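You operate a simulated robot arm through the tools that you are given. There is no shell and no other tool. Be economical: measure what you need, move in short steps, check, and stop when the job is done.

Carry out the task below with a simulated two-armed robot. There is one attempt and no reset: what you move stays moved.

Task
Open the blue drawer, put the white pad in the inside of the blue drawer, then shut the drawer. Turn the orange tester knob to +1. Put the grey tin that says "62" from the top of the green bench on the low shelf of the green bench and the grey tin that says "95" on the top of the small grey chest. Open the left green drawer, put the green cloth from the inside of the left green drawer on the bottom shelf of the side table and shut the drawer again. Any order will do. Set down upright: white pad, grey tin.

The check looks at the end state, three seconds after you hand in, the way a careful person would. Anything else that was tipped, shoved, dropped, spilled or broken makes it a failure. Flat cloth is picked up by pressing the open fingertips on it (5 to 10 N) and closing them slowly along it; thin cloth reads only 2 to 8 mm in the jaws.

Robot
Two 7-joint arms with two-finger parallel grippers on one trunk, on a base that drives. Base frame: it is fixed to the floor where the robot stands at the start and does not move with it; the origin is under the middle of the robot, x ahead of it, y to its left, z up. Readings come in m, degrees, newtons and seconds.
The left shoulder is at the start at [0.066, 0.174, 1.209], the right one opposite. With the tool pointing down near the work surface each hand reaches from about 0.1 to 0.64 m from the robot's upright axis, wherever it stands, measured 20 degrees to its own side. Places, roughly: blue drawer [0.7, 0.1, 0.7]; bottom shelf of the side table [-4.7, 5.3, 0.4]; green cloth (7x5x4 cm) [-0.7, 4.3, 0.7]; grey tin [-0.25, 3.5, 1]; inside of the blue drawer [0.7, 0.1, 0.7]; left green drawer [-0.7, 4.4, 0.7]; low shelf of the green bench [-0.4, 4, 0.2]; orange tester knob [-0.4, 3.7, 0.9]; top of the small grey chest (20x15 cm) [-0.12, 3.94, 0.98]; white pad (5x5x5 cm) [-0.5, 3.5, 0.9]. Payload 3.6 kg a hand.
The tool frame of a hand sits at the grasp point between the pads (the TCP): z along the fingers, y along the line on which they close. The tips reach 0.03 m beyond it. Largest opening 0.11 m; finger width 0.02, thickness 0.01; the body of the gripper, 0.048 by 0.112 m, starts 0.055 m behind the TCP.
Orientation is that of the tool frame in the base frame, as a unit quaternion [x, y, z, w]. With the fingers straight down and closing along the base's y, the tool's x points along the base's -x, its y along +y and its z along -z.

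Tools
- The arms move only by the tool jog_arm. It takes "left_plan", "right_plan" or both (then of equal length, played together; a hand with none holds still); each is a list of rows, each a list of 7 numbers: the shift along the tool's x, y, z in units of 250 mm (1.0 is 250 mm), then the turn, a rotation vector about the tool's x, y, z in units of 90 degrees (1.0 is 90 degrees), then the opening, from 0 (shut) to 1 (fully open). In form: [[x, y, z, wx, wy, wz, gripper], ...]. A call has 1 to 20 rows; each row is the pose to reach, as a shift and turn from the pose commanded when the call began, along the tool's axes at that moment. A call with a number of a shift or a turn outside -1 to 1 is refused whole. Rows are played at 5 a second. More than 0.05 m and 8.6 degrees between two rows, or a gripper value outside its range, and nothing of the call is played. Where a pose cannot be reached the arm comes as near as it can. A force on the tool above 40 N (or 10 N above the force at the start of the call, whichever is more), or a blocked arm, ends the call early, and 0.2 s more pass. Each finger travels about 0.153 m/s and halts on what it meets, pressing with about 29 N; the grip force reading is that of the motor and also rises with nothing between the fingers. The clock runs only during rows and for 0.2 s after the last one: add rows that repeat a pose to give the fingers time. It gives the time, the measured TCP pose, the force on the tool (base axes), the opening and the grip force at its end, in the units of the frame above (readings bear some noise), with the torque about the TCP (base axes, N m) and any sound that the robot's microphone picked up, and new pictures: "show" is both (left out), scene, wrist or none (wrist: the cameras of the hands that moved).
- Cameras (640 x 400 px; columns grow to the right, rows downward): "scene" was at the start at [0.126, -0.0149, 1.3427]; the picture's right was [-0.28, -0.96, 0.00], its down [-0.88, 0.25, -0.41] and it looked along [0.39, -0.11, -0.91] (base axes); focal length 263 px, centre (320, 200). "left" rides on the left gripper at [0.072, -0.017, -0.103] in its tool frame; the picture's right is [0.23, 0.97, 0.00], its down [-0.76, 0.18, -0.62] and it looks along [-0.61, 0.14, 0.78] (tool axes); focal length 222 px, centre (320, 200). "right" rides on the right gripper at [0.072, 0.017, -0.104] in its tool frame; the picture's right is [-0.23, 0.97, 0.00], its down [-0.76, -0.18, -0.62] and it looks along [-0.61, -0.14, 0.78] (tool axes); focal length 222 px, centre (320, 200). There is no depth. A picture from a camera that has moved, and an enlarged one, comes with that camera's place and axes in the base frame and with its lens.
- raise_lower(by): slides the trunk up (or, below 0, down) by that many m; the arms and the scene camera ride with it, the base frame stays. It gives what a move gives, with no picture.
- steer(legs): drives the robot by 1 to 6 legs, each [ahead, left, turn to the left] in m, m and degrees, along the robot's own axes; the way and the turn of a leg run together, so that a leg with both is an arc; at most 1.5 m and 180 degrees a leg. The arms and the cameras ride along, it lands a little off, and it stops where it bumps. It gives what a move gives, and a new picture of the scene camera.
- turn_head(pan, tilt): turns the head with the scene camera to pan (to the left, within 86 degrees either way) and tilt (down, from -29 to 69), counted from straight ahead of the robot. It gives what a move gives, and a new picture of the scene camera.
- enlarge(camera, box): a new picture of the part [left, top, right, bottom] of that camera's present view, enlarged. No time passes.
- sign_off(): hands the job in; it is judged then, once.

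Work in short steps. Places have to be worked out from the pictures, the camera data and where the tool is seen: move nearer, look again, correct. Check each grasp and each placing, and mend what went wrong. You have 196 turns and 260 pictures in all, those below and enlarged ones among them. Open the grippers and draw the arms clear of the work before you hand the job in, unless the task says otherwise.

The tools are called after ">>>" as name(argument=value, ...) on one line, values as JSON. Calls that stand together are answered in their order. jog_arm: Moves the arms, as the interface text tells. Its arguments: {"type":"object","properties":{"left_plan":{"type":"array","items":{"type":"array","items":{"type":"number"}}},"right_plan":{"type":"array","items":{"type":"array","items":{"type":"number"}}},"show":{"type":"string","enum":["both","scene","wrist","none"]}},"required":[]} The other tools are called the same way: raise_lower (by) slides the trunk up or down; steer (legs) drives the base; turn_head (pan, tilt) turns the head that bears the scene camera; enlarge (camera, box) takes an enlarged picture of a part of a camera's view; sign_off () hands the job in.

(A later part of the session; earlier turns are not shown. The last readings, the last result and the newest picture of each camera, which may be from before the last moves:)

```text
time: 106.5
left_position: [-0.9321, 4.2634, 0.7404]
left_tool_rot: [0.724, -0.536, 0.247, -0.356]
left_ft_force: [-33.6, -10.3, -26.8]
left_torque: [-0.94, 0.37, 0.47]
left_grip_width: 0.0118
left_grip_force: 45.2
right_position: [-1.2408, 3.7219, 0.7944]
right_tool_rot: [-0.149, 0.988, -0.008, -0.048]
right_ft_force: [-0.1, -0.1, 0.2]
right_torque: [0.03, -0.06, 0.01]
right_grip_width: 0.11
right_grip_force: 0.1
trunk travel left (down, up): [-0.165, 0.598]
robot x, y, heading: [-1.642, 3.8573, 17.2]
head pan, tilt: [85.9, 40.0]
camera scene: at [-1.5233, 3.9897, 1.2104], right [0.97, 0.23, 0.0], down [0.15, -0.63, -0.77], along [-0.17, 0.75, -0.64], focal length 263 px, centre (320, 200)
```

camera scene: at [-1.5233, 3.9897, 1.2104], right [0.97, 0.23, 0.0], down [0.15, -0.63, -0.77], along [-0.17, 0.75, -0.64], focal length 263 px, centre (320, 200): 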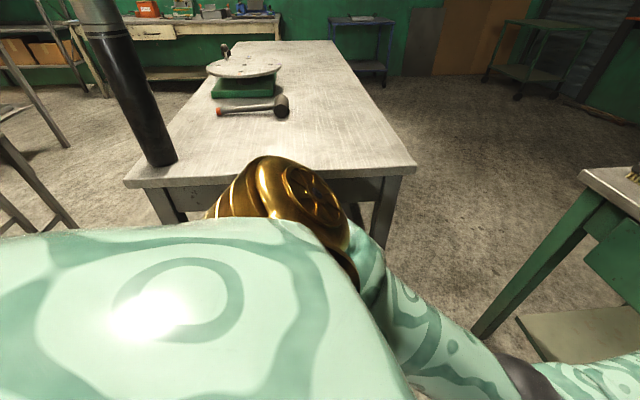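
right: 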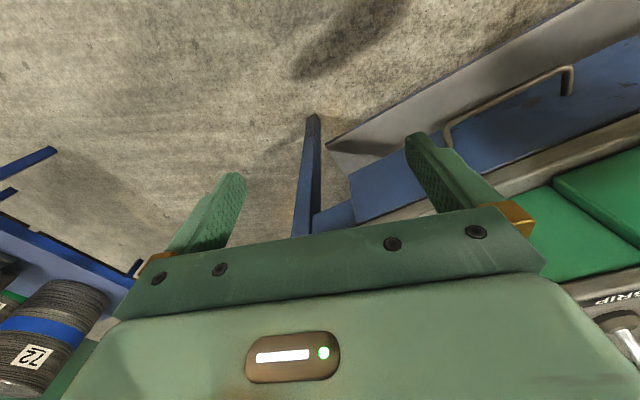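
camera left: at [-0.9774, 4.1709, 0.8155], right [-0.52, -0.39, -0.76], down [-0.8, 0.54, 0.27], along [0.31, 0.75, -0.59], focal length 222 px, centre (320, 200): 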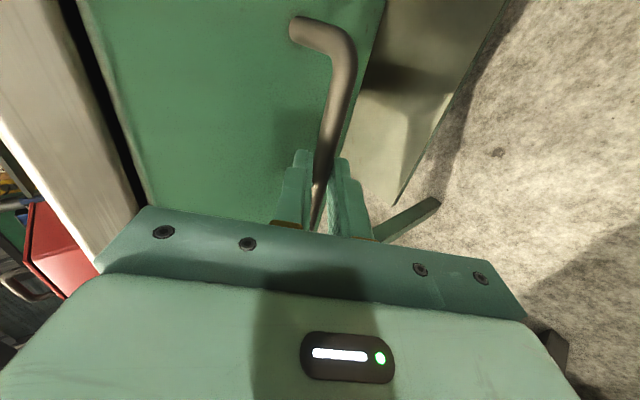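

The white table edge is parallel to my motion with ~0.3 m gap, so it is safe. I pull the drawer by driving back.

>>> steer(legs=[[-0.1, 0, 0], [-0.1, 0, 0], [-0.1, 0, 0]])

>>> turn_head(pan=10, tilt=45)

```text
time: 107.7
left_position: [-1.0353, 4.2292, 0.74]
left_tool_rot: [0.726, -0.535, 0.248, -0.353]
left_ft_force: [-1.8, -0.1, 3.2]
left_torque: [-0.93, -0.24, 0.26]
left_grip_width: 0.0116
left_grip_force: 44.6
right_position: [-1.344, 3.6889, 0.7979]
right_tool_rot: [-0.152, 0.987, -0.007, -0.042]
right_ft_force: [0.6, 0.3, 0.6]
right_torque: [0.02, 0.01, 0.0]
right_grip_width: 0.11
right_grip_force: 0.1
trunk travel left (down, up): [-0.165, 0.598]
robot x, y, heading: [-1.734, 3.827, 17.4]
head pan, tilt: [85.9, 40.0]
stopped in leg 1: the force on the tool passed its limit at 60 N (the readings are from after the stop); the commanded pose is now the measured one
camera scene: at [-1.6175, 3.959, 1.2109], right [0.97, 0.23, 0.0], down [0.15, -0.63, -0.77], along [-0.18, 0.75, -0.64], focal length 263 px, centre (320, 200)
```

scene: 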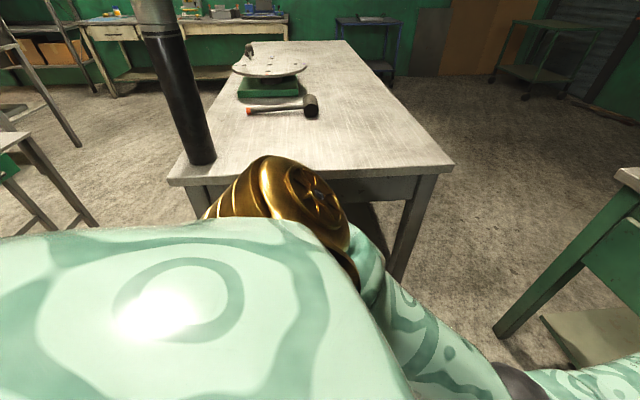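

```text
time: 109.2
left_position: [-1.0347, 4.2284, 0.7401]
left_tool_rot: [0.726, -0.535, 0.247, -0.355]
left_ft_force: [2.0, 1.7, 8.6]
left_torque: [-0.63, -0.39, 0.53]
left_grip_width: 0.0118
left_grip_force: 44.9
right_position: [-1.3454, 3.6896, 0.7982]
right_tool_rot: [-0.152, 0.987, -0.007, -0.042]
right_ft_force: [-0.7, 0.2, -0.7]
right_torque: [-0.01, 0.0, 0.0]
right_grip_width: 0.1102
right_grip_force: 0.1
trunk travel left (down, up): [-0.165, 0.598]
robot x, y, heading: [-1.7355, 3.8307, 17.2]
head pan, tilt: [10.0, 45.0]
camera scene: at [-1.5262, 3.9133, 1.2035], right [0.46, -0.89, 0.0], down [-0.63, -0.32, -0.71], along [0.63, 0.32, -0.71], focal length 263 px, centre (320, 200)
```

scene: 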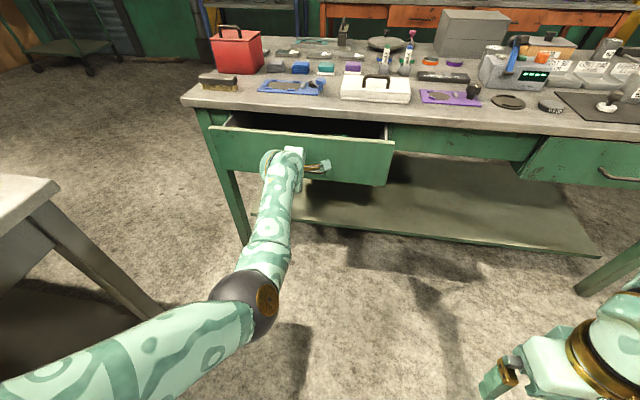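

Drawer is ~10 cm open; the pull stopped on a force spike only. I continue pulling in smaller legs.

>>> steer(legs=[[-0.06, 0, 0], [-0.06, 0, 0], [-0.06, 0, 0]])

```text
time: 111.3
left_position: [-1.2065, 4.1736, 0.7394]
left_tool_rot: [0.725, -0.537, 0.247, -0.353]
left_ft_force: [4.7, -15.2, 10.7]
left_torque: [-1.22, -0.63, -0.15]
left_grip_width: 0.0118
left_grip_force: 45.2
right_position: [-1.5159, 3.6359, 0.7967]
right_tool_rot: [-0.152, 0.987, -0.006, -0.043]
right_ft_force: [-0.2, -0.1, 0.5]
right_torque: [-0.04, -0.01, 0.01]
right_grip_width: 0.1101
right_grip_force: 0.1
trunk travel left (down, up): [-0.165, 0.598]
robot x, y, heading: [-1.9072, 3.7789, 17.6]
head pan, tilt: [10.0, 45.0]
camera scene: at [-1.6975, 3.8583, 1.2036], right [0.46, -0.89, 0.0], down [-0.63, -0.32, -0.71], along [0.63, 0.33, -0.71], focal length 263 px, centre (320, 200)
```

scene: 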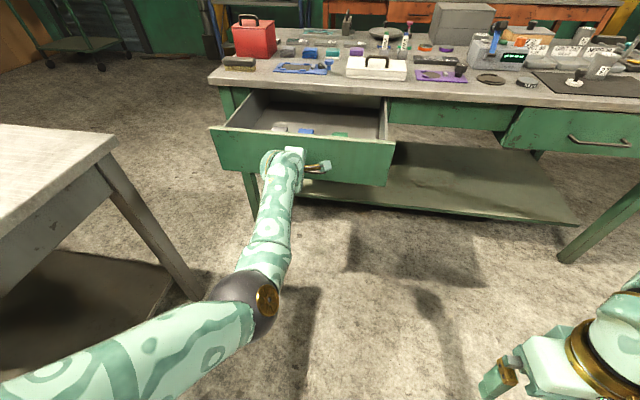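

>>> enlarge(camera="scene", box=[200, 80, 400, 205])

```text
3.20 times, centred on (300, 142) of scene
camera zoom: at [-1.6975, 3.8583, 1.2036], right [0.46, -0.89, 0.0], down [-0.63, -0.32, -0.71], along [0.63, 0.33, -0.71], focal length 840 px, centre (384, 384)
```

zoom: 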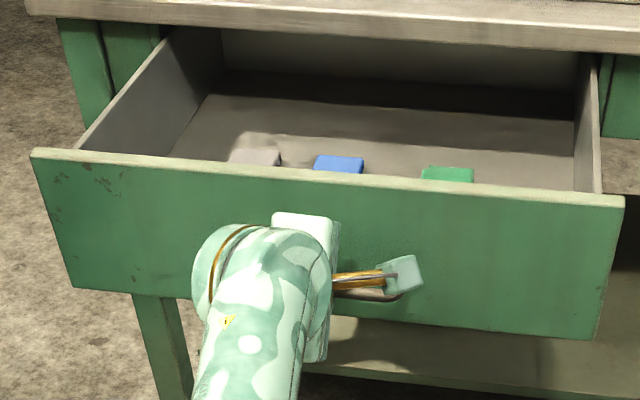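

Green, blue and grey folded cloths are at the drawer front. I release the handle and back the hand out along its axis.

>>> jog_arm(left_plan=[[0, 0, 0, 0, 0, 0, 0.2], [0, 0, 0, 0, 0, 0, 0.4], [0, 0, -0.08, 0, 0, 0, 0.4], [0, 0, -0.16, 0, 0, 0, 0.4], [0, 0, -0.24, 0, 0, 0, 0.4], [0, 0, -0.3, 0, 0, 0, 0.4]], show="wrist")

```text
time: 112.7
left_position: [-1.2615, 4.1577, 0.7856]
left_tool_rot: [0.727, -0.535, 0.247, -0.352]
left_ft_force: [-0.1, 0.1, 0.2]
left_torque: [0.01, -0.01, 0.01]
left_grip_width: 0.0438
left_grip_force: 0.1
right_position: [-1.5159, 3.6349, 0.7971]
right_tool_rot: [-0.152, 0.987, -0.007, -0.043]
right_ft_force: [-0.6, 0.4, 0.6]
right_torque: [-0.02, 0.02, -0.01]
right_grip_width: 0.1101
right_grip_force: 0.0
trunk travel left (down, up): [-0.165, 0.598]
robot x, y, heading: [-1.9079, 3.7785, 17.5]
head pan, tilt: [10.0, 45.0]
camera left: at [-1.306, 4.065, 0.8642], right [-0.52, -0.39, -0.76], down [-0.8, 0.54, 0.27], along [0.31, 0.75, -0.59], focal length 222 px, centre (320, 200)
```

left: 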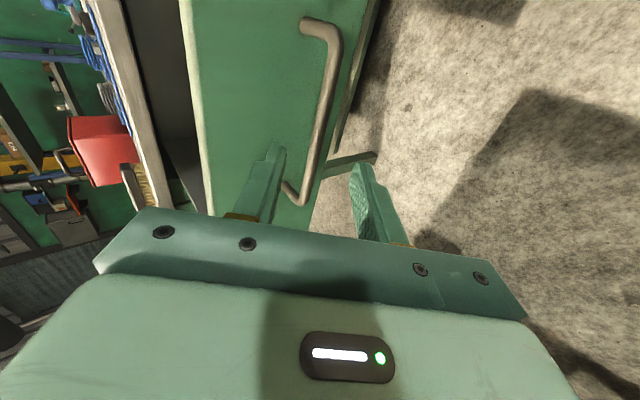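

Hand is clear of the bar. I raise the trunk, then return the left hand to tool-down and pulled in.

>>> raise_lower(by=0.31)

>>> jog_arm(left_plan=[[0, 0.06, -0.08, -0.086, 0, 0, 0.5], [0, 0.12, -0.16, -0.172, 0, 0, 0.5], [0, 0.18, -0.24, -0.258, 0, 0, 0.5], [0, 0.24, -0.32, -0.344, 0, 0, 0.5], [0, 0.3, -0.4, -0.43, 0, 0, 0.5], [0, 0.36, -0.48, -0.51, 0, 0, 0.5], [0, 0.42, -0.56, -0.58, 0, 0, 0.5], [0, 0.42, -0.56, -0.58, 0, 0, 0.5]], show="none")

```text
time: 115.8
left_position: [-1.261, 4.157, 1.0965]
left_tool_rot: [0.726, -0.536, 0.246, -0.353]
left_ft_force: [0.0, -0.3, -0.1]
left_torque: [0.01, 0.01, -0.05]
left_grip_width: 0.044
left_grip_force: 0.0
right_position: [-1.5155, 3.6367, 1.1065]
right_tool_rot: [-0.151, 0.988, -0.006, -0.043]
right_ft_force: [0.3, 0.1, -0.5]
right_torque: [-0.01, -0.02, -0.02]
right_grip_width: 0.1101
right_grip_force: 0.1
trunk travel left (down, up): [-0.475, 0.288]
robot x, y, heading: [-1.9058, 3.7783, 17.5]
head pan, tilt: [10.0, 45.0]
```

```text
time: 117.6
left_position: [-1.4265, 4.1043, 1.1036]
left_tool_rot: [0.807, -0.59, -0.014, 0.003]
left_ft_force: [0.0, 0.0, 0.1]
left_torque: [0.0, 0.02, -0.01]
left_grip_width: 0.0551
left_grip_force: 0.0
right_position: [-1.5153, 3.6364, 1.1065]
right_tool_rot: [-0.152, 0.987, -0.007, -0.042]
right_ft_force: [0.6, 0.2, 0.0]
right_torque: [0.02, -0.01, 0.0]
right_grip_width: 0.11
right_grip_force: 0.2
trunk travel left (down, up): [-0.475, 0.288]
robot x, y, heading: [-1.9132, 3.7776, 17.2]
head pan, tilt: [10.0, 45.0]
```

Cloth is better reached with the left hand (white table on the left limits sideways shift). I rotate it back so it closes left-right, then drive forward.

>>> jog_arm(left_plan=[[0, 0, 0, 0, 0, 0.09, 0.5], [0, 0, 0, 0, 0, 0.18, 0.6], [0, 0, 0, 0, 0, 0.27, 0.7], [0, 0, 0, 0, 0, 0.36, 0.8], [0, 0, 0, 0, 0, 0.45, 0.8], [0, 0, 0, 0, 0, 0.54, 0.8], [0, 0, 0, 0, 0, 0.63, 0.8], [0, 0, 0, 0, 0, 0.72, 0.8], [0, 0, 0, 0, 0, 0.81, 0.8], [0, 0, 0, 0, 0, 0.9, 0.8], [0, 0, 0, 0, 0, 0.98, 0.8]], show="none")

>>> steer(legs=[[0.42, -0.04, 0]])

>>> turn_head(pan=10, tilt=60)

```text
time: 120.0
left_position: [-1.4275, 4.1033, 1.1023]
left_tool_rot: [-0.168, 0.986, 0.008, -0.012]
left_ft_force: [0.4, 0.1, 0.4]
left_torque: [-0.01, 0.0, 0.02]
left_grip_width: 0.0882
left_grip_force: 0.1
right_position: [-1.5158, 3.6353, 1.1074]
right_tool_rot: [-0.152, 0.987, -0.007, -0.042]
right_ft_force: [0.6, -0.2, 0.7]
right_torque: [0.03, -0.03, 0.03]
right_grip_width: 0.1101
right_grip_force: 0.0
trunk travel left (down, up): [-0.475, 0.288]
robot x, y, heading: [-1.9114, 3.7755, 17.4]
head pan, tilt: [10.0, 45.0]
```

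```text
time: 122.6
left_position: [-1.013, 4.1919, 1.1021]
left_tool_rot: [-0.17, 0.985, 0.008, -0.012]
left_ft_force: [0.2, -0.2, -1.0]
left_torque: [-0.02, 0.01, 0.0]
left_grip_width: 0.088
left_grip_force: 0.0
right_position: [-1.0985, 3.7238, 1.1078]
right_tool_rot: [-0.153, 0.987, -0.006, -0.042]
right_ft_force: [0.6, -0.2, 0.4]
right_torque: [0.0, 0.0, 0.03]
right_grip_width: 0.1099
right_grip_force: 0.1
trunk travel left (down, up): [-0.475, 0.288]
robot x, y, heading: [-1.4931, 3.8635, 17.3]
head pan, tilt: [10.0, 45.0]
camera scene: at [-1.3943, 3.9125, 1.5202], right [0.46, -0.89, 0.0], down [-0.63, -0.33, -0.71], along [0.63, 0.33, -0.71], focal length 263 px, centre (320, 200)
```

scene: 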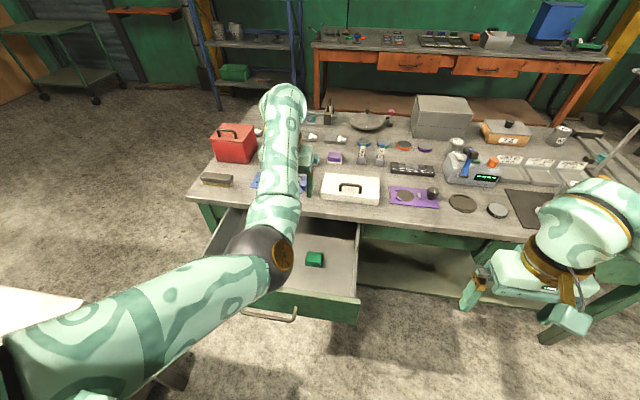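

```text
time: 123.3
left_position: [-1.0125, 4.1924, 1.1013]
left_tool_rot: [-0.171, 0.985, 0.008, -0.011]
left_ft_force: [0.3, 0.9, -0.2]
left_torque: [-0.01, 0.02, -0.01]
left_grip_width: 0.0877
left_grip_force: 0.1
right_position: [-1.1001, 3.7237, 1.1075]
right_tool_rot: [-0.153, 0.987, -0.007, -0.042]
right_ft_force: [0.2, -0.1, -0.8]
right_torque: [-0.02, 0.0, 0.05]
right_grip_width: 0.1098
right_grip_force: 0.1
trunk travel left (down, up): [-0.475, 0.288]
robot x, y, heading: [-1.4887, 3.8621, 17.5]
head pan, tilt: [10.0, 60.0]
camera scene: at [-1.4082, 3.9056, 1.5009], right [0.46, -0.89, 0.0], down [-0.77, -0.4, -0.5], along [0.44, 0.23, -0.87], focal length 263 px, centre (320, 200)
```

scene: 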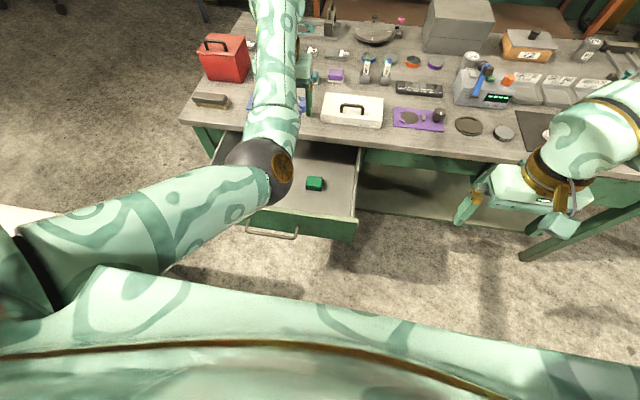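

Cloth block at ≈(-.945,4.168,.70), 0.61 m ahead of me, within the left hand's reach. I lower the trunk 0.2 m so the hand gets near.

>>> raise_lower(by=-0.2)

>>> jog_arm(left_plan=[[0, 0, 0, 0, 0, 0, 0.8]], show="both")

```text
time: 125.5
left_position: [-1.0085, 4.1933, 0.8775]
left_tool_rot: [-0.17, 0.985, 0.006, -0.035]
left_ft_force: [-0.3, 0.6, 0.3]
left_torque: [-0.05, 0.0, -0.01]
left_grip_width: 0.0879
left_grip_force: 0.0
right_position: [-1.0997, 3.724, 0.9064]
right_tool_rot: [-0.154, 0.987, -0.007, -0.042]
right_ft_force: [-1.3, -0.2, -0.9]
right_torque: [0.01, 0.02, 0.01]
right_grip_width: 0.11
right_grip_force: 0.1
trunk travel left (down, up): [-0.275, 0.488]
robot x, y, heading: [-1.4906, 3.8665, 17.4]
head pan, tilt: [10.0, 60.0]
```

```text
time: 125.9
left_position: [-1.0078, 4.1923, 0.8766]
left_tool_rot: [-0.17, 0.985, 0.006, -0.036]
left_ft_force: [0.0, -0.4, -0.3]
left_torque: [-0.01, 0.01, 0.0]
left_grip_width: 0.0879
left_grip_force: 0.0
right_position: [-1.0993, 3.7237, 0.9074]
right_tool_rot: [-0.153, 0.987, -0.007, -0.043]
right_ft_force: [-0.3, -0.1, -0.2]
right_torque: [-0.01, 0.02, -0.03]
right_grip_width: 0.1099
right_grip_force: 0.0
trunk travel left (down, up): [-0.275, 0.488]
robot x, y, heading: [-1.4934, 3.8648, 17.4]
head pan, tilt: [10.0, 60.0]
camera scene: at [-1.3486, 3.9242, 1.2983], right [0.46, -0.89, 0.0], down [-0.77, -0.4, -0.5], along [0.44, 0.23, -0.87], focal length 263 px, centre (320, 200)
camera left: at [-1.0636, 4.1532, 0.9858], right [-0.54, 0.84, 0.04], down [0.7, 0.42, 0.57], along [0.47, 0.33, -0.82], focal length 222 px, centre (320, 200)
```

scene: 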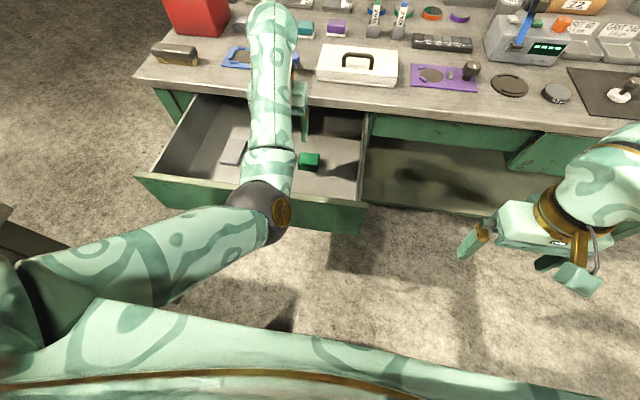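
left: 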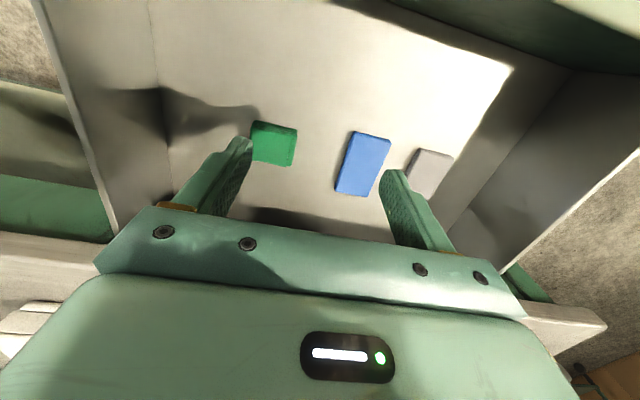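

Green cloth confirmed at (-.946,4.168). I move over it, straightening the tilt, then look before descending.

>>> jog_arm(left_plan=[[-0.05, -0.043, 0, 0.004, -0.011, 0, 0.8], [-0.1, -0.087, 0, 0.008, -0.022, 0, 0.8], [-0.15, -0.13, 0.06, 0.012, -0.033, 0, 0.8], [-0.2, -0.174, 0.16, 0.015, -0.044, 0, 0.8], [-0.2, -0.174, 0.26, 0.015, -0.044, 0, 0.8]], show="both")

```text
time: 127.1
left_position: [-0.9516, 4.169, 0.8076]
left_tool_rot: [-0.169, 0.986, -0.002, 0.0]
left_ft_force: [-0.4, -0.2, 0.3]
left_torque: [0.02, -0.01, -0.02]
left_grip_width: 0.0879
left_grip_force: 0.1
right_position: [-1.0999, 3.7254, 0.9073]
right_tool_rot: [-0.154, 0.987, -0.006, -0.042]
right_ft_force: [0.5, -0.8, 0.7]
right_torque: [0.01, 0.0, 0.0]
right_grip_width: 0.1099
right_grip_force: 0.0
trunk travel left (down, up): [-0.275, 0.488]
robot x, y, heading: [-1.4933, 3.8679, 17.4]
head pan, tilt: [10.0, 60.0]
camera scene: at [-1.3484, 3.9245, 1.2982], right [0.46, -0.89, 0.0], down [-0.77, -0.4, -0.5], along [0.44, 0.23, -0.87], focal length 263 px, centre (320, 200)
camera left: at [-1.0151, 4.1286, 0.9117], right [-0.54, 0.84, 0.0], down [0.66, 0.42, 0.62], along [0.53, 0.33, -0.78], focal length 222 px, centre (320, 200)
```

scene: 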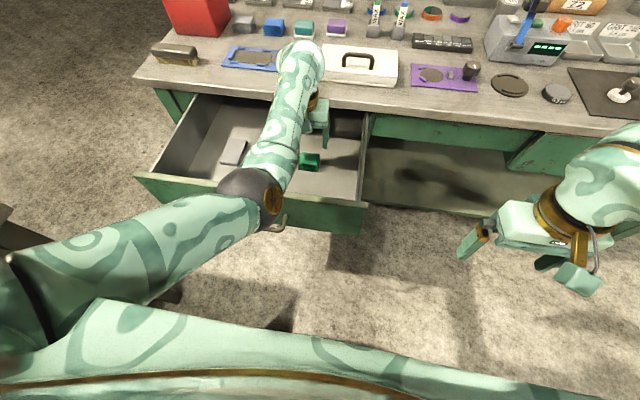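
left: 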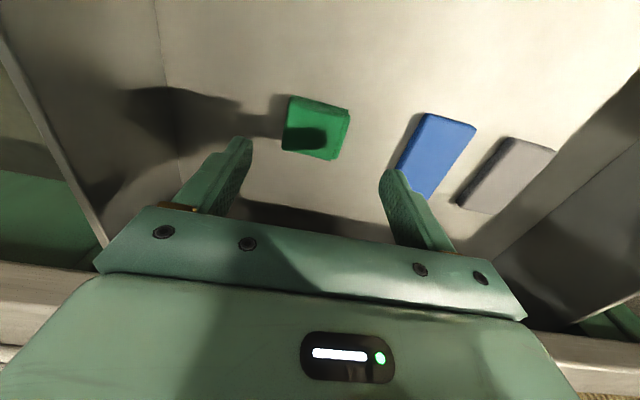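

Aligned over the green cloth. I descend around it and look.

>>> jog_arm(left_plan=[[0, -0.01, 0.12, 0, 0, 0, 0.8], [0, -0.015, 0.24, 0, 0, 0, 0.8], [0, -0.015, 0.34, 0, 0, 0, 0.8], [0, -0.015, 0.38, 0, 0, 0, 0.8]], show="wrist")

```text
time: 128.1
left_position: [-0.9481, 4.1675, 0.7126]
left_tool_rot: [-0.169, 0.986, -0.001, 0.0]
left_ft_force: [-0.1, -0.3, -0.3]
left_torque: [0.03, -0.01, 0.0]
left_grip_width: 0.0882
left_grip_force: 0.1
right_position: [-1.1006, 3.7225, 0.9064]
right_tool_rot: [-0.154, 0.987, -0.007, -0.042]
right_ft_force: [-0.5, -0.3, -0.2]
right_torque: [-0.03, -0.01, -0.02]
right_grip_width: 0.1103
right_grip_force: 0.1
trunk travel left (down, up): [-0.275, 0.488]
robot x, y, heading: [-1.4956, 3.8655, 17.4]
head pan, tilt: [10.0, 60.0]
camera left: at [-1.012, 4.1269, 0.8166], right [-0.54, 0.84, 0.0], down [0.66, 0.42, 0.62], along [0.53, 0.34, -0.78], focal length 222 px, centre (320, 200)
```

left: 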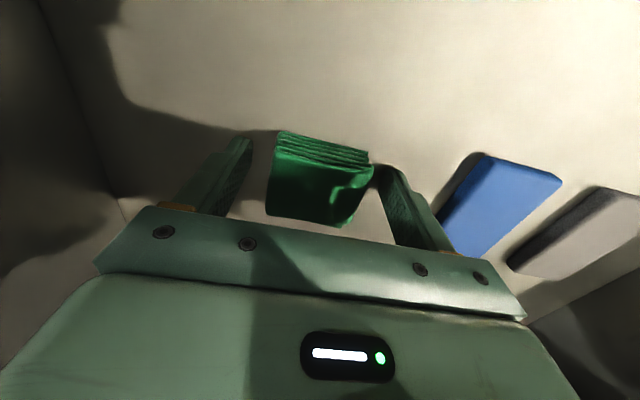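

It is a folded stack, 7 cm across the jaws. I shift 4 mm, descend another 1.2 cm and close.

>>> jog_arm(left_plan=[[0, 0.016, 0.0, 0, 0, 0, 0.85], [0, 0.016, 0.03, 0, 0, 0, 0.85], [0, 0.016, 0.055, 0, 0, 0, 0.85], [0, 0.016, 0.055, 0, 0, 0, 0.65], [0, 0.016, 0.055, 0, 0, 0, 0.5], [0, 0.016, 0.055, 0, 0, 0, 0.4], [0, 0.016, 0.055, 0, 0, 0, 0.4]], show="wrist")

```text
time: 128.9
left_position: [-0.9433, 4.173, 0.7121]
left_tool_rot: [-0.17, 0.985, 0.002, 0.012]
left_ft_force: [-0.2, 1.1, 26.8]
left_torque: [-0.09, 0.27, -0.44]
left_grip_width: 0.0931
left_grip_force: 0.1
right_position: [-1.1004, 3.7244, 0.9083]
right_tool_rot: [-0.154, 0.987, -0.007, -0.042]
right_ft_force: [0.3, 0.4, -0.4]
right_torque: [-0.01, 0.0, -0.02]
right_grip_width: 0.11
right_grip_force: 0.0
trunk travel left (down, up): [-0.275, 0.488]
robot x, y, heading: [-1.4916, 3.8662, 17.2]
head pan, tilt: [10.0, 60.0]
stopped in row 3 (left hand): the force on the tool passed its limit at 45 N (the readings are from after the stop); the commanded pose is now the measured one
camera left: at [-1.0076, 4.1315, 0.8145], right [-0.54, 0.84, -0.01], down [0.64, 0.42, 0.64], along [0.54, 0.34, -0.77], focal length 222 px, centre (320, 200)
```

left: 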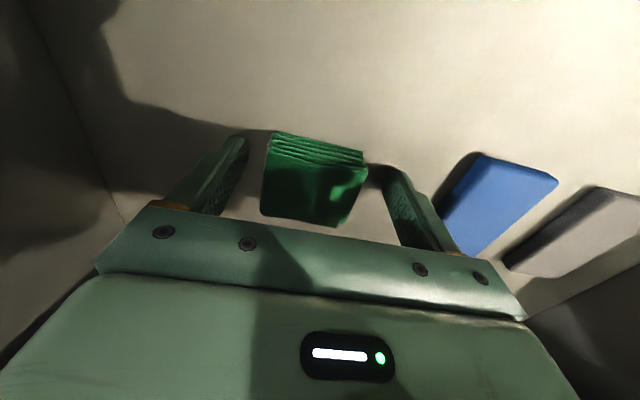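

Fingertips reached the drawer floor (~.68). I ease up 3 mm and close on the cloth.

>>> jog_arm(left_plan=[[0, 0, -0.012, 0, 0, 0, 0.8], [0, 0, -0.012, 0, 0, 0, 0.65], [0, 0, -0.012, 0, 0, 0, 0.5], [0, 0, -0.012, 0, 0, 0, 0.4], [0, 0, -0.012, 0, 0, 0, 0.3], [0, 0, -0.012, 0, 0, 0, 0.3]], show="wrist")

```text
time: 130.3
left_position: [-0.9471, 4.1719, 0.7122]
left_tool_rot: [-0.171, 0.985, 0.001, 0.008]
left_ft_force: [-0.9, 3.9, 21.8]
left_torque: [0.3, 0.32, 0.02]
left_grip_width: 0.0616
left_grip_force: 29.2
right_position: [-1.1013, 3.7233, 0.9077]
right_tool_rot: [-0.154, 0.987, -0.006, -0.041]
right_ft_force: [-0.5, -1.1, 0.4]
right_torque: [0.0, -0.02, 0.01]
right_grip_width: 0.11
right_grip_force: 0.0
trunk travel left (down, up): [-0.275, 0.488]
robot x, y, heading: [-1.4901, 3.8666, 17.4]
head pan, tilt: [10.0, 60.0]
camera left: at [-1.0108, 4.131, 0.815], right [-0.54, 0.84, 0.0], down [0.65, 0.42, 0.64], along [0.54, 0.34, -0.77], focal length 222 px, centre (320, 200)
```

left: 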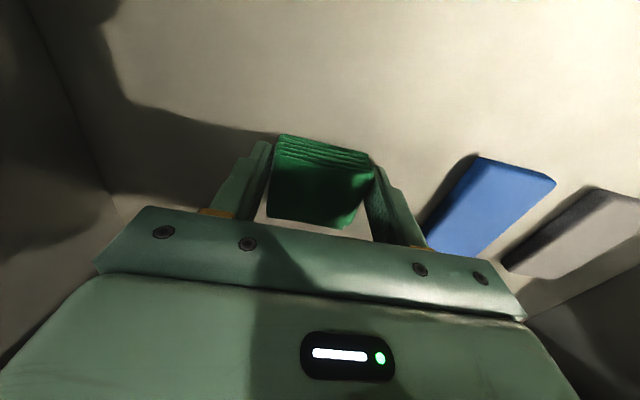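

Gripped at 62 mm with 29 N. I lift slowly and check it stays in the jaws.

>>> jog_arm(left_plan=[[0, 0, -0.06, 0, 0, 0, 0.3], [0, 0, -0.14, 0, 0, 0, 0.3], [0, 0, -0.26, 0, 0, 0, 0.3], [0, 0, -0.38, 0, 0, 0, 0.3], [0, 0, -0.5, 0, 0, 0, 0.3], [0, 0, -0.62, 0, 0, 0, 0.3]], show="wrist")

```text
time: 131.7
left_position: [-0.9485, 4.1701, 0.8655]
left_tool_rot: [-0.169, 0.986, 0.001, 0.008]
left_ft_force: [0.3, 0.5, -0.7]
left_torque: [0.0, -0.01, -0.01]
left_grip_width: 0.0614
left_grip_force: 29.4
right_position: [-1.1002, 3.7243, 0.9071]
right_tool_rot: [-0.153, 0.987, -0.007, -0.041]
right_ft_force: [-0.1, -0.1, -0.3]
right_torque: [-0.03, -0.02, 0.01]
right_grip_width: 0.1098
right_grip_force: 0.0
trunk travel left (down, up): [-0.275, 0.488]
robot x, y, heading: [-1.4952, 3.864, 17.2]
head pan, tilt: [10.0, 60.0]
camera left: at [-1.0118, 4.1295, 0.9683], right [-0.54, 0.84, 0.0], down [0.65, 0.42, 0.63], along [0.54, 0.34, -0.77], focal length 222 px, centre (320, 200)
```

left: 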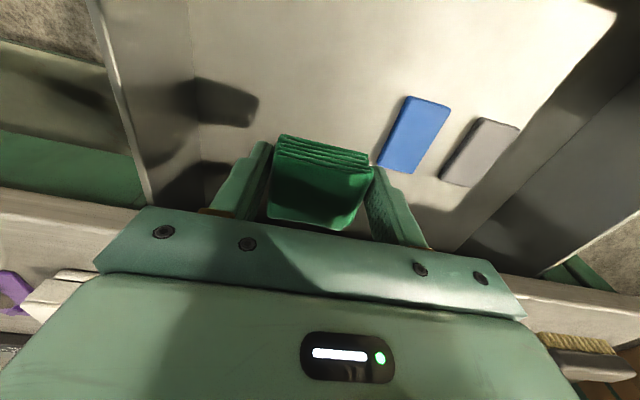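

Cloth held firmly. Next shut the drawer: I raise the left hand, back off, and prepare the right hand (closed, pitched forward) as a pusher.

>>> jog_arm(left_plan=[[0, 0, -0.15, 0, 0, 0, 0.3], [0, 0, -0.3, 0, 0, 0, 0.3], [0.15, 0, -0.45, 0, 0, 0, 0.3], [0.3, 0, -0.5, 0, 0, 0, 0.3]], show="none")

>>> steer(legs=[[-0.32, 0.1, 0]])

>>> jog_arm(right_plan=[[-0.08, 0.085, 0.08, 0, -0.07, 0, 0.8], [-0.16, 0.17, 0.16, 0, -0.14, 0, 0.6], [-0.25, 0.255, 0.24, 0, -0.21, 0, 0.4], [-0.33, 0.34, 0.32, 0, -0.28, 0, 0.2], [-0.41, 0.425, 0.4, 0, -0.35, 0, 0], [-0.5, 0.51, 0.48, 0, -0.42, 0, 0], [-0.58, 0.6, 0.56, 0, -0.49, 0, 0], [-0.66, 0.68, 0.63, 0, -0.56, 0, 0], [-0.66, 0.68, 0.63, 0, -0.56, 0, 0]], show="both")

```text
refused: row 3 steps farther than a row can; nothing moved
```

```text
time: 133.9
left_position: [-1.2864, 4.1681, 0.8646]
left_tool_rot: [-0.17, 0.985, 0.0, 0.008]
left_ft_force: [0.0, 0.7, -0.5]
left_torque: [-0.01, -0.01, -0.01]
left_grip_width: 0.0614
left_grip_force: 29.1
right_position: [-1.4402, 3.7229, 0.9072]
right_tool_rot: [-0.154, 0.987, -0.007, -0.042]
right_ft_force: [0.1, -0.4, 0.2]
right_torque: [0.0, -0.03, 0.01]
right_grip_width: 0.1099
right_grip_force: 0.1
trunk travel left (down, up): [-0.275, 0.488]
robot x, y, heading: [-1.8305, 3.8591, 17.5]
head pan, tilt: [10.0, 60.0]
camera scene: at [-1.6888, 3.9226, 1.2983], right [0.46, -0.89, 0.0], down [-0.77, -0.4, -0.5], along [0.44, 0.23, -0.87], focal length 263 px, centre (320, 200)
```

scene: 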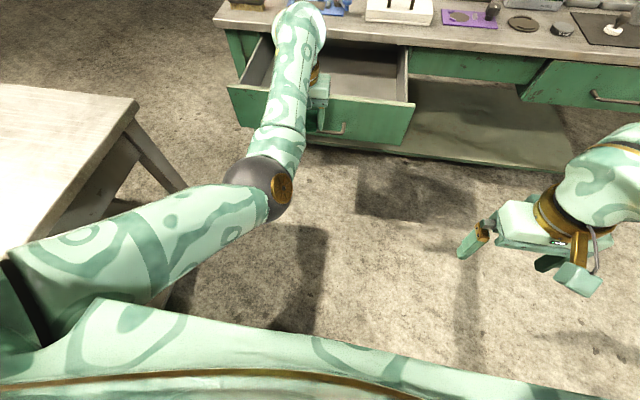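

```text
time: 135.9
left_position: [-1.287, 4.1679, 0.8656]
left_tool_rot: [-0.169, 0.986, 0.001, 0.007]
left_ft_force: [0.4, 0.4, -0.7]
left_torque: [0.0, -0.02, 0.0]
left_grip_width: 0.0614
left_grip_force: 29.0
right_position: [-1.3285, 3.9879, 0.7668]
right_tool_rot: [-0.138, 0.917, 0.047, 0.371]
right_ft_force: [0.2, 0.1, 0.4]
right_torque: [0.01, -0.02, -0.04]
right_grip_width: 0.0002
right_grip_force: 28.5
right hand out of reach, approached as far as the arm can: row 6, 7, 8, 9
trunk travel left (down, up): [-0.275, 0.488]
robot x, y, heading: [-1.8347, 3.8626, 17.4]
head pan, tilt: [10.0, 60.0]
camera scene: at [-1.688, 3.9226, 1.2982], right [0.46, -0.89, 0.0], down [-0.77, -0.4, -0.5], along [0.44, 0.23, -0.87], focal length 263 px, centre (320, 200)
camera right: at [-1.4527, 3.9695, 0.79], right [-0.12, 0.98, 0.14], down [0.16, -0.12, 0.98], along [0.98, 0.14, -0.14], focal length 222 px, centre (320, 200)
```

scene: 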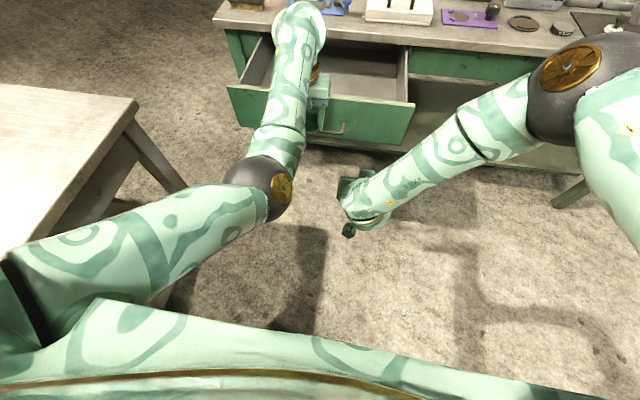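
right: 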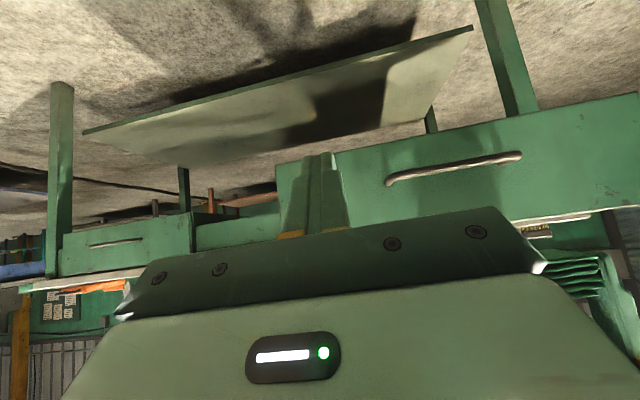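

Right fist faces the drawer panel right of the handle. I raise and retract the left hand (with the cloth), then drive forward to push.

>>> jog_arm(left_plan=[[0, 0, -0.17, 0, 0, 0, 0.3], [0, 0, -0.34, 0, 0, 0, 0.3], [0.1, 0, -0.5, 0, 0, 0, 0.3], [0.2, 0, -0.66, 0, 0, 0, 0.3], [0.34, 0, -0.76, 0, 0, 0, 0.3], [0.5, 0, -0.8, 0, 0, 0, 0.3]], show="none")

>>> steer(legs=[[0.15, 0, 0], [0.1, 0, 0], [0.1, 0, 0]])

```text
time: 137.3
left_position: [-1.2656, 4.1735, 1.0213]
left_tool_rot: [-0.17, 0.985, 0.001, 0.007]
left_ft_force: [0.3, 0.0, -0.2]
left_torque: [-0.03, -0.02, -0.01]
left_grip_width: 0.0613
left_grip_force: 28.3
left hand out of reach, approached as far as the arm can: row 3, 4, 5, 6
right_position: [-1.3289, 3.9892, 0.7663]
right_tool_rot: [-0.138, 0.917, 0.047, 0.37]
right_ft_force: [0.6, -0.5, 0.4]
right_torque: [0.0, -0.01, -0.02]
right_grip_width: 0.0001
right_grip_force: 29.3
trunk travel left (down, up): [-0.275, 0.488]
robot x, y, heading: [-1.8314, 3.8642, 17.4]
head pan, tilt: [10.0, 60.0]
```

```text
time: 140.2
left_position: [-0.9305, 4.2817, 1.0196]
left_tool_rot: [-0.171, 0.985, 0.001, 0.007]
left_ft_force: [0.4, -0.2, -0.4]
left_torque: [0.01, 0.04, 0.0]
left_grip_width: 0.0613
left_grip_force: 29.5
right_position: [-0.9931, 4.0966, 0.7643]
right_tool_rot: [-0.14, 0.917, 0.049, 0.37]
right_ft_force: [0.1, 0.0, -0.2]
right_torque: [0.02, -0.01, 0.0]
right_grip_width: 0.0
right_grip_force: 28.9
trunk travel left (down, up): [-0.275, 0.488]
robot x, y, heading: [-1.5008, 3.9676, 17.7]
head pan, tilt: [10.0, 60.0]
camera scene: at [-1.3512, 4.0293, 1.298], right [0.46, -0.89, 0.0], down [-0.77, -0.4, -0.5], along [0.44, 0.23, -0.87], focal length 263 px, centre (320, 200)
```

scene: 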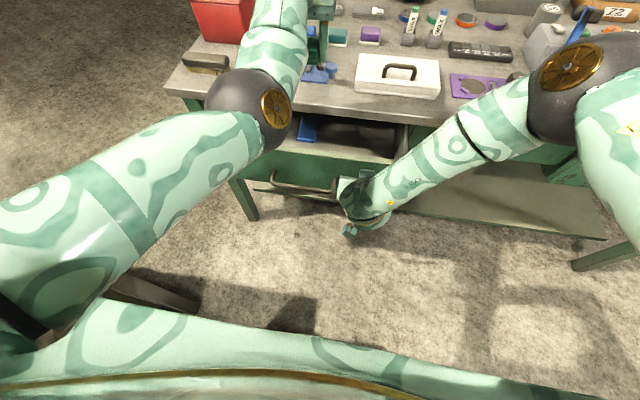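

The drawer is sliding in with almost no force. I continue pushing in short legs.

>>> steer(legs=[[0.06, 0, 0], [0.05, 0, 0], [0.05, 0, 0]])

```text
time: 142.2
left_position: [-0.7912, 4.325, 1.0197]
left_tool_rot: [-0.172, 0.985, 0.001, 0.006]
left_ft_force: [0.6, 0.1, 0.0]
left_torque: [0.01, 0.0, -0.01]
left_grip_width: 0.0613
left_grip_force: 28.6
right_position: [-0.8654, 4.1388, 0.7631]
right_tool_rot: [-0.141, 0.92, 0.049, 0.361]
right_ft_force: [-6.1, -1.9, 0.6]
right_torque: [0.06, 0.1, 0.01]
right_grip_width: 0.0002
right_grip_force: 29.1
trunk travel left (down, up): [-0.275, 0.488]
robot x, y, heading: [-1.357, 4.0129, 17.3]
head pan, tilt: [10.0, 60.0]
stopped in leg 3: the force on the tool passed its limit at 267 N (the readings are from after the stop); the commanded pose is now the measured one
camera scene: at [-1.2122, 4.0727, 1.2982], right [0.46, -0.89, 0.0], down [-0.77, -0.4, -0.5], along [0.44, 0.23, -0.87], focal length 263 px, centre (320, 200)
```

scene: 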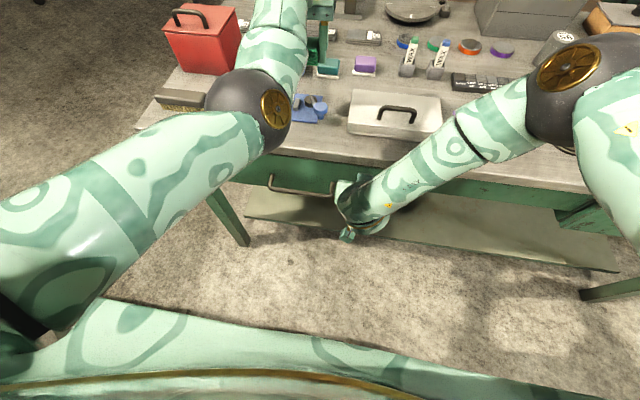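

Force peaked as the drawer hit its stop. I back off and verify it is shut.

>>> steer(legs=[[-0.4, 0, 0]])

>>> enlarge(camera="scene", box=[160, 0, 480, 200])

```text
time: 144.7
left_position: [-1.1722, 4.2089, 1.0212]
left_tool_rot: [-0.176, 0.984, 0.0, 0.006]
left_ft_force: [0.6, 0.3, 0.3]
left_torque: [-0.01, -0.02, 0.0]
left_grip_width: 0.0613
left_grip_force: 29.5
right_position: [-1.2437, 4.0234, 0.7633]
right_tool_rot: [-0.147, 0.92, 0.05, 0.361]
right_ft_force: [-0.7, 0.6, 0.1]
right_torque: [-0.02, 0.0, 0.0]
right_grip_width: 0.0001
right_grip_force: 29.3
trunk travel left (down, up): [-0.275, 0.488]
robot x, y, heading: [-1.7349, 3.8921, 17.9]
head pan, tilt: [10.0, 60.0]
camera scene: at [-1.5908, 3.9533, 1.2983], right [0.47, -0.88, 0.0], down [-0.76, -0.41, -0.5], along [0.44, 0.23, -0.87], focal length 263 px, centre (320, 200)
```

scene: 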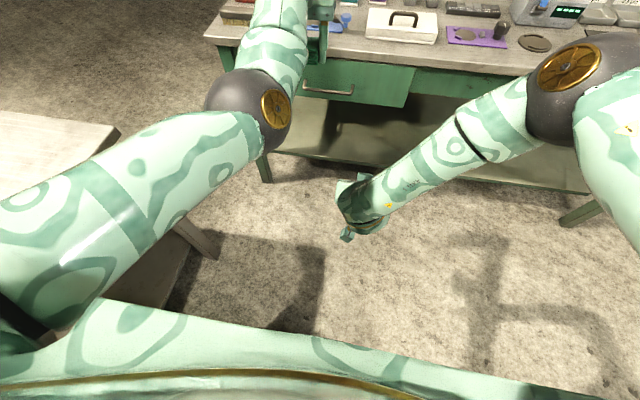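

```text
2.00 times, centred on (320, 100) of scene
camera zoom: at [-1.5908, 3.9533, 1.2983], right [0.47, -0.88, 0.0], down [-0.76, -0.41, -0.5], along [0.44, 0.23, -0.87], focal length 525 px, centre (320, 400)
```

zoom: 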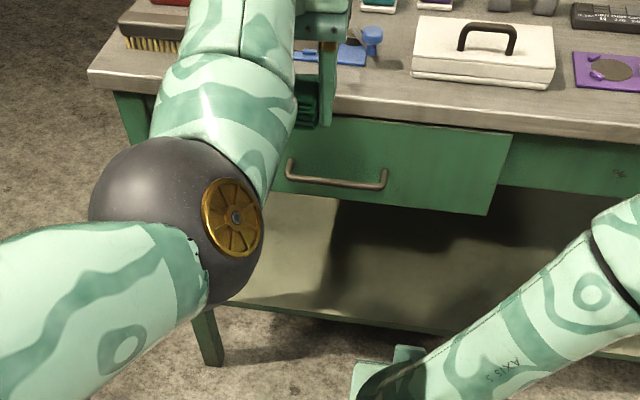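

Drawer looks shut. Now toward the side table: I restore the right hand posture, raise the trunk, and look left.

>>> jog_arm(right_plan=[[0.04, -0.05, -0.06, 0, 0.08, 0, 0], [0.08, -0.1, -0.12, 0, 0.16, 0, 0.1], [0.12, -0.15, -0.18, 0, 0.24, 0, 0.2], [0.16, -0.2, -0.24, 0, 0.32, 0, 0.2], [0.2, -0.25, -0.3, 0, 0.4, 0, 0.2], [0.24, -0.3, -0.36, 0, 0.47, 0, 0.2], [0.24, -0.4, -0.45, 0, 0.47, 0, 0.2], [0.24, -0.5, -0.5, 0, 0.47, 0, 0.2]], show="none")

>>> raise_lower(by=0.2)

>>> turn_head(pan=86, tilt=20)

```text
time: 146.5
left_position: [-1.1712, 4.2082, 1.0201]
left_tool_rot: [-0.175, 0.985, 0.001, 0.005]
left_ft_force: [0.1, -0.5, -1.0]
left_torque: [0.0, -0.02, 0.01]
left_grip_width: 0.0614
left_grip_force: 29.4
right_position: [-1.3269, 3.8645, 0.8166]
right_tool_rot: [-0.155, 0.988, -0.006, 0.004]
right_ft_force: [1.1, 0.2, 0.4]
right_torque: [0.0, 0.02, -0.02]
right_grip_width: 0.0221
right_grip_force: 0.1
trunk travel left (down, up): [-0.275, 0.488]
robot x, y, heading: [-1.7319, 3.8921, 18.0]
head pan, tilt: [10.0, 60.0]
```

```text
time: 148.7
left_position: [-1.1764, 4.2079, 1.2309]
left_tool_rot: [-0.176, 0.984, 0.001, 0.015]
left_ft_force: [0.5, 0.9, -0.5]
left_torque: [-0.04, 0.0, 0.04]
left_grip_width: 0.0615
left_grip_force: 29.2
right_position: [-1.3266, 3.8644, 1.0157]
right_tool_rot: [-0.155, 0.988, -0.005, 0.004]
right_ft_force: [0.1, -0.5, -0.2]
right_torque: [0.03, 0.01, 0.0]
right_grip_width: 0.0221
right_grip_force: 0.0
trunk travel left (down, up): [-0.475, 0.288]
robot x, y, heading: [-1.7349, 3.8901, 18.0]
head pan, tilt: [10.0, 60.0]
```

```text
time: 150.1
left_position: [-1.1751, 4.2085, 1.2316]
left_tool_rot: [-0.176, 0.984, 0.002, 0.015]
left_ft_force: [0.3, -0.4, -0.8]
left_torque: [0.0, -0.02, 0.04]
left_grip_width: 0.0614
left_grip_force: 28.8
right_position: [-1.3276, 3.8653, 1.0151]
right_tool_rot: [-0.154, 0.988, -0.005, 0.004]
right_ft_force: [-0.7, 0.2, 0.1]
right_torque: [0.02, -0.02, 0.01]
right_grip_width: 0.0221
right_grip_force: 0.1
trunk travel left (down, up): [-0.475, 0.288]
robot x, y, heading: [-1.7351, 3.8913, 18.1]
head pan, tilt: [85.9, 20.0]
camera scene: at [-1.7304, 3.9933, 1.5589], right [0.97, 0.24, 0.0], down [0.08, -0.33, -0.94], along [-0.23, 0.91, -0.34], focal length 263 px, centre (320, 200)
```

scene: 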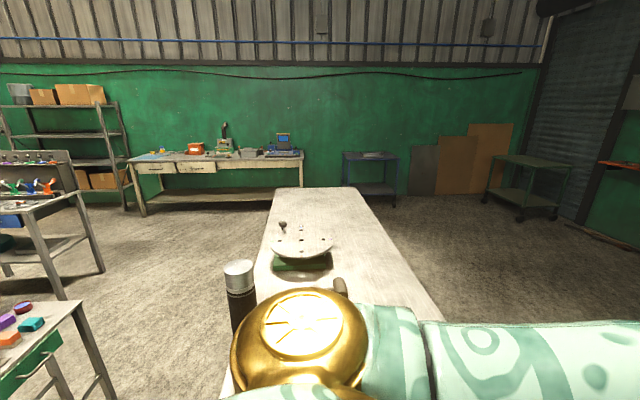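

I turn toward the side table to see the route.

>>> steer(legs=[[0, 0, 135]])

>>> turn_head(pan=0, tilt=20)

```text
time: 156.1
left_position: [-2.3499, 4.072, 1.2309]
left_tool_rot: [0.975, -0.22, -0.015, -0.005]
left_ft_force: [1.3, -0.1, -0.1]
left_torque: [0.0, 0.0, -0.02]
left_grip_width: 0.0613
left_grip_force: 29.3
right_position: [-1.9997, 4.2029, 1.0153]
right_tool_rot: [0.97, -0.241, -0.002, -0.008]
right_ft_force: [-0.4, 0.1, 0.7]
right_torque: [-0.01, -0.02, 0.01]
right_grip_width: 0.0221
right_grip_force: 0.1
trunk travel left (down, up): [-0.475, 0.288]
robot x, y, heading: [-1.7344, 3.8919, 152.3]
head pan, tilt: [85.9, 20.0]
camera scene: at [-1.8082, 3.8282, 1.559], right [-0.85, 0.53, 0.0], down [0.18, 0.29, -0.94], along [-0.49, -0.8, -0.34], focal length 263 px, centre (320, 200)
```

scene: 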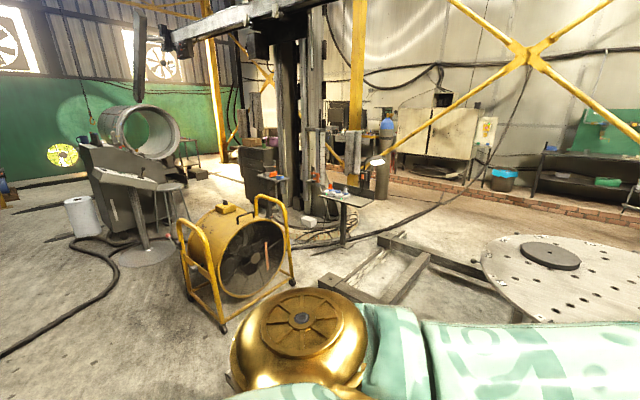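

```text
time: 157.7
left_position: [-2.3508, 4.0715, 1.2317]
left_tool_rot: [0.976, -0.219, -0.015, -0.005]
left_ft_force: [-0.4, -0.5, -0.7]
left_torque: [-0.01, 0.02, 0.0]
left_grip_width: 0.0614
left_grip_force: 28.7
right_position: [-1.9982, 4.2029, 1.0167]
right_tool_rot: [0.971, -0.241, -0.002, -0.007]
right_ft_force: [-0.1, -0.3, -0.6]
right_torque: [0.01, -0.02, 0.0]
right_grip_width: 0.0221
right_grip_force: 0.0
trunk travel left (down, up): [-0.475, 0.288]
robot x, y, heading: [-1.7328, 3.8909, 152.2]
head pan, tilt: [0.0, 20.0]
camera scene: at [-1.8416, 3.9506, 1.5589], right [0.46, 0.89, 0.0], down [0.3, -0.16, -0.94], along [-0.83, 0.44, -0.34], focal length 263 px, centre (320, 200)
```

scene: 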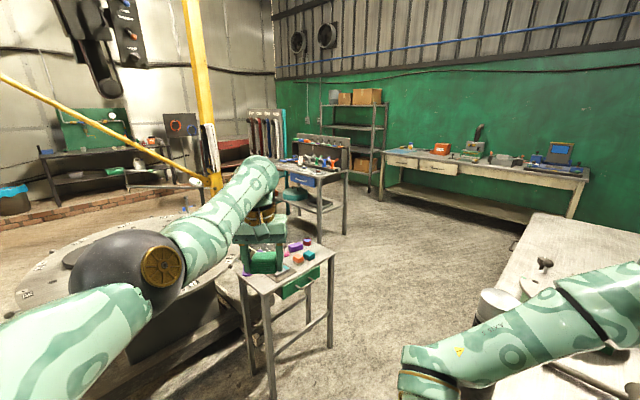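

The spot (-4.7,5.3,.4) projects to (311,201): the grey table behind the small near stand. Zooming.

>>> enlarge(camera="scene", box=[220, 110, 400, 260])

```text
2.67 times, centred on (310, 185) of scene
camera zoom: at [-1.8416, 3.9506, 1.5589], right [0.46, 0.89, 0.0], down [0.3, -0.16, -0.94], along [-0.83, 0.44, -0.34], focal length 700 px, centre (347, 240)
```

zoom: 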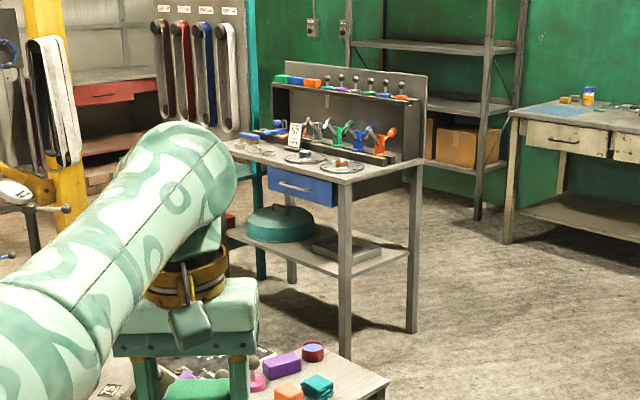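

The side table (blue drawer, bottom shelf with teal lid) is at x≈-4.3…-5.1, y≈5.1…5.6. The way leads between the small stand and the white table; I move to look straight down that gap.

>>> steer(legs=[[0.4, 0.35, 0], [0, 0, -42]])

>>> turn_head(pan=0, tilt=40)

```text
time: 162.8
left_position: [-2.5955, 4.3172, 1.2313]
left_tool_rot: [0.83, -0.558, -0.011, -0.01]
left_ft_force: [-0.4, 0.1, -1.2]
left_torque: [-0.01, 0.01, -0.01]
left_grip_width: 0.0612
left_grip_force: 29.0
right_position: [-2.2463, 4.1775, 1.0157]
right_tool_rot: [0.818, -0.575, 0.0, -0.007]
right_ft_force: [0.3, -0.7, 0.6]
right_torque: [0.01, -0.04, 0.03]
right_grip_width: 0.022
right_grip_force: 0.0
trunk travel left (down, up): [-0.475, 0.288]
robot x, y, heading: [-2.2625, 3.7723, 110.0]
head pan, tilt: [0.0, 20.0]
camera scene: at [-2.3011, 3.8856, 1.5589], right [0.94, 0.34, 0.0], down [0.12, -0.32, -0.94], along [-0.32, 0.88, -0.34], focal length 263 px, centre (320, 200)
```

scene: 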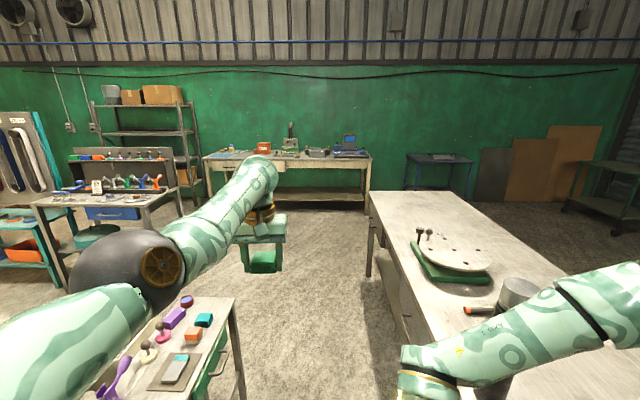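

```text
time: 163.6
left_position: [-2.5945, 4.3177, 1.2315]
left_tool_rot: [0.83, -0.558, -0.012, -0.009]
left_ft_force: [-0.1, -0.1, -1.4]
left_torque: [0.01, -0.01, -0.02]
left_grip_width: 0.0615
left_grip_force: 29.1
right_position: [-2.247, 4.1781, 1.0163]
right_tool_rot: [0.818, -0.575, 0.0, -0.007]
right_ft_force: [0.5, 0.0, -0.5]
right_torque: [0.01, -0.01, -0.03]
right_grip_width: 0.022
right_grip_force: 0.0
trunk travel left (down, up): [-0.475, 0.288]
robot x, y, heading: [-2.2586, 3.7713, 110.0]
head pan, tilt: [0.0, 40.0]
camera scene: at [-2.2986, 3.878, 1.5276], right [0.94, 0.34, 0.0], down [0.22, -0.6, -0.77], along [-0.26, 0.72, -0.64], focal length 263 px, centre (320, 200)
```

scene: 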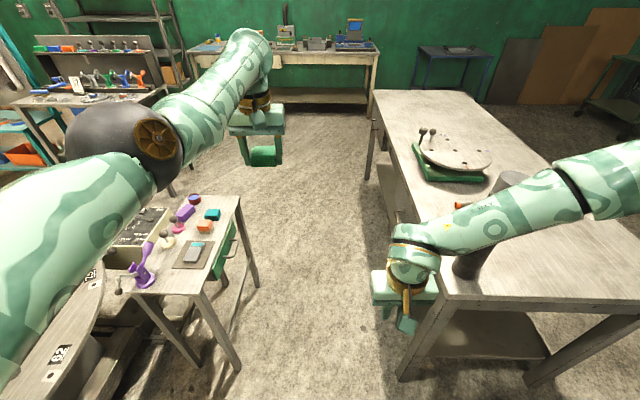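

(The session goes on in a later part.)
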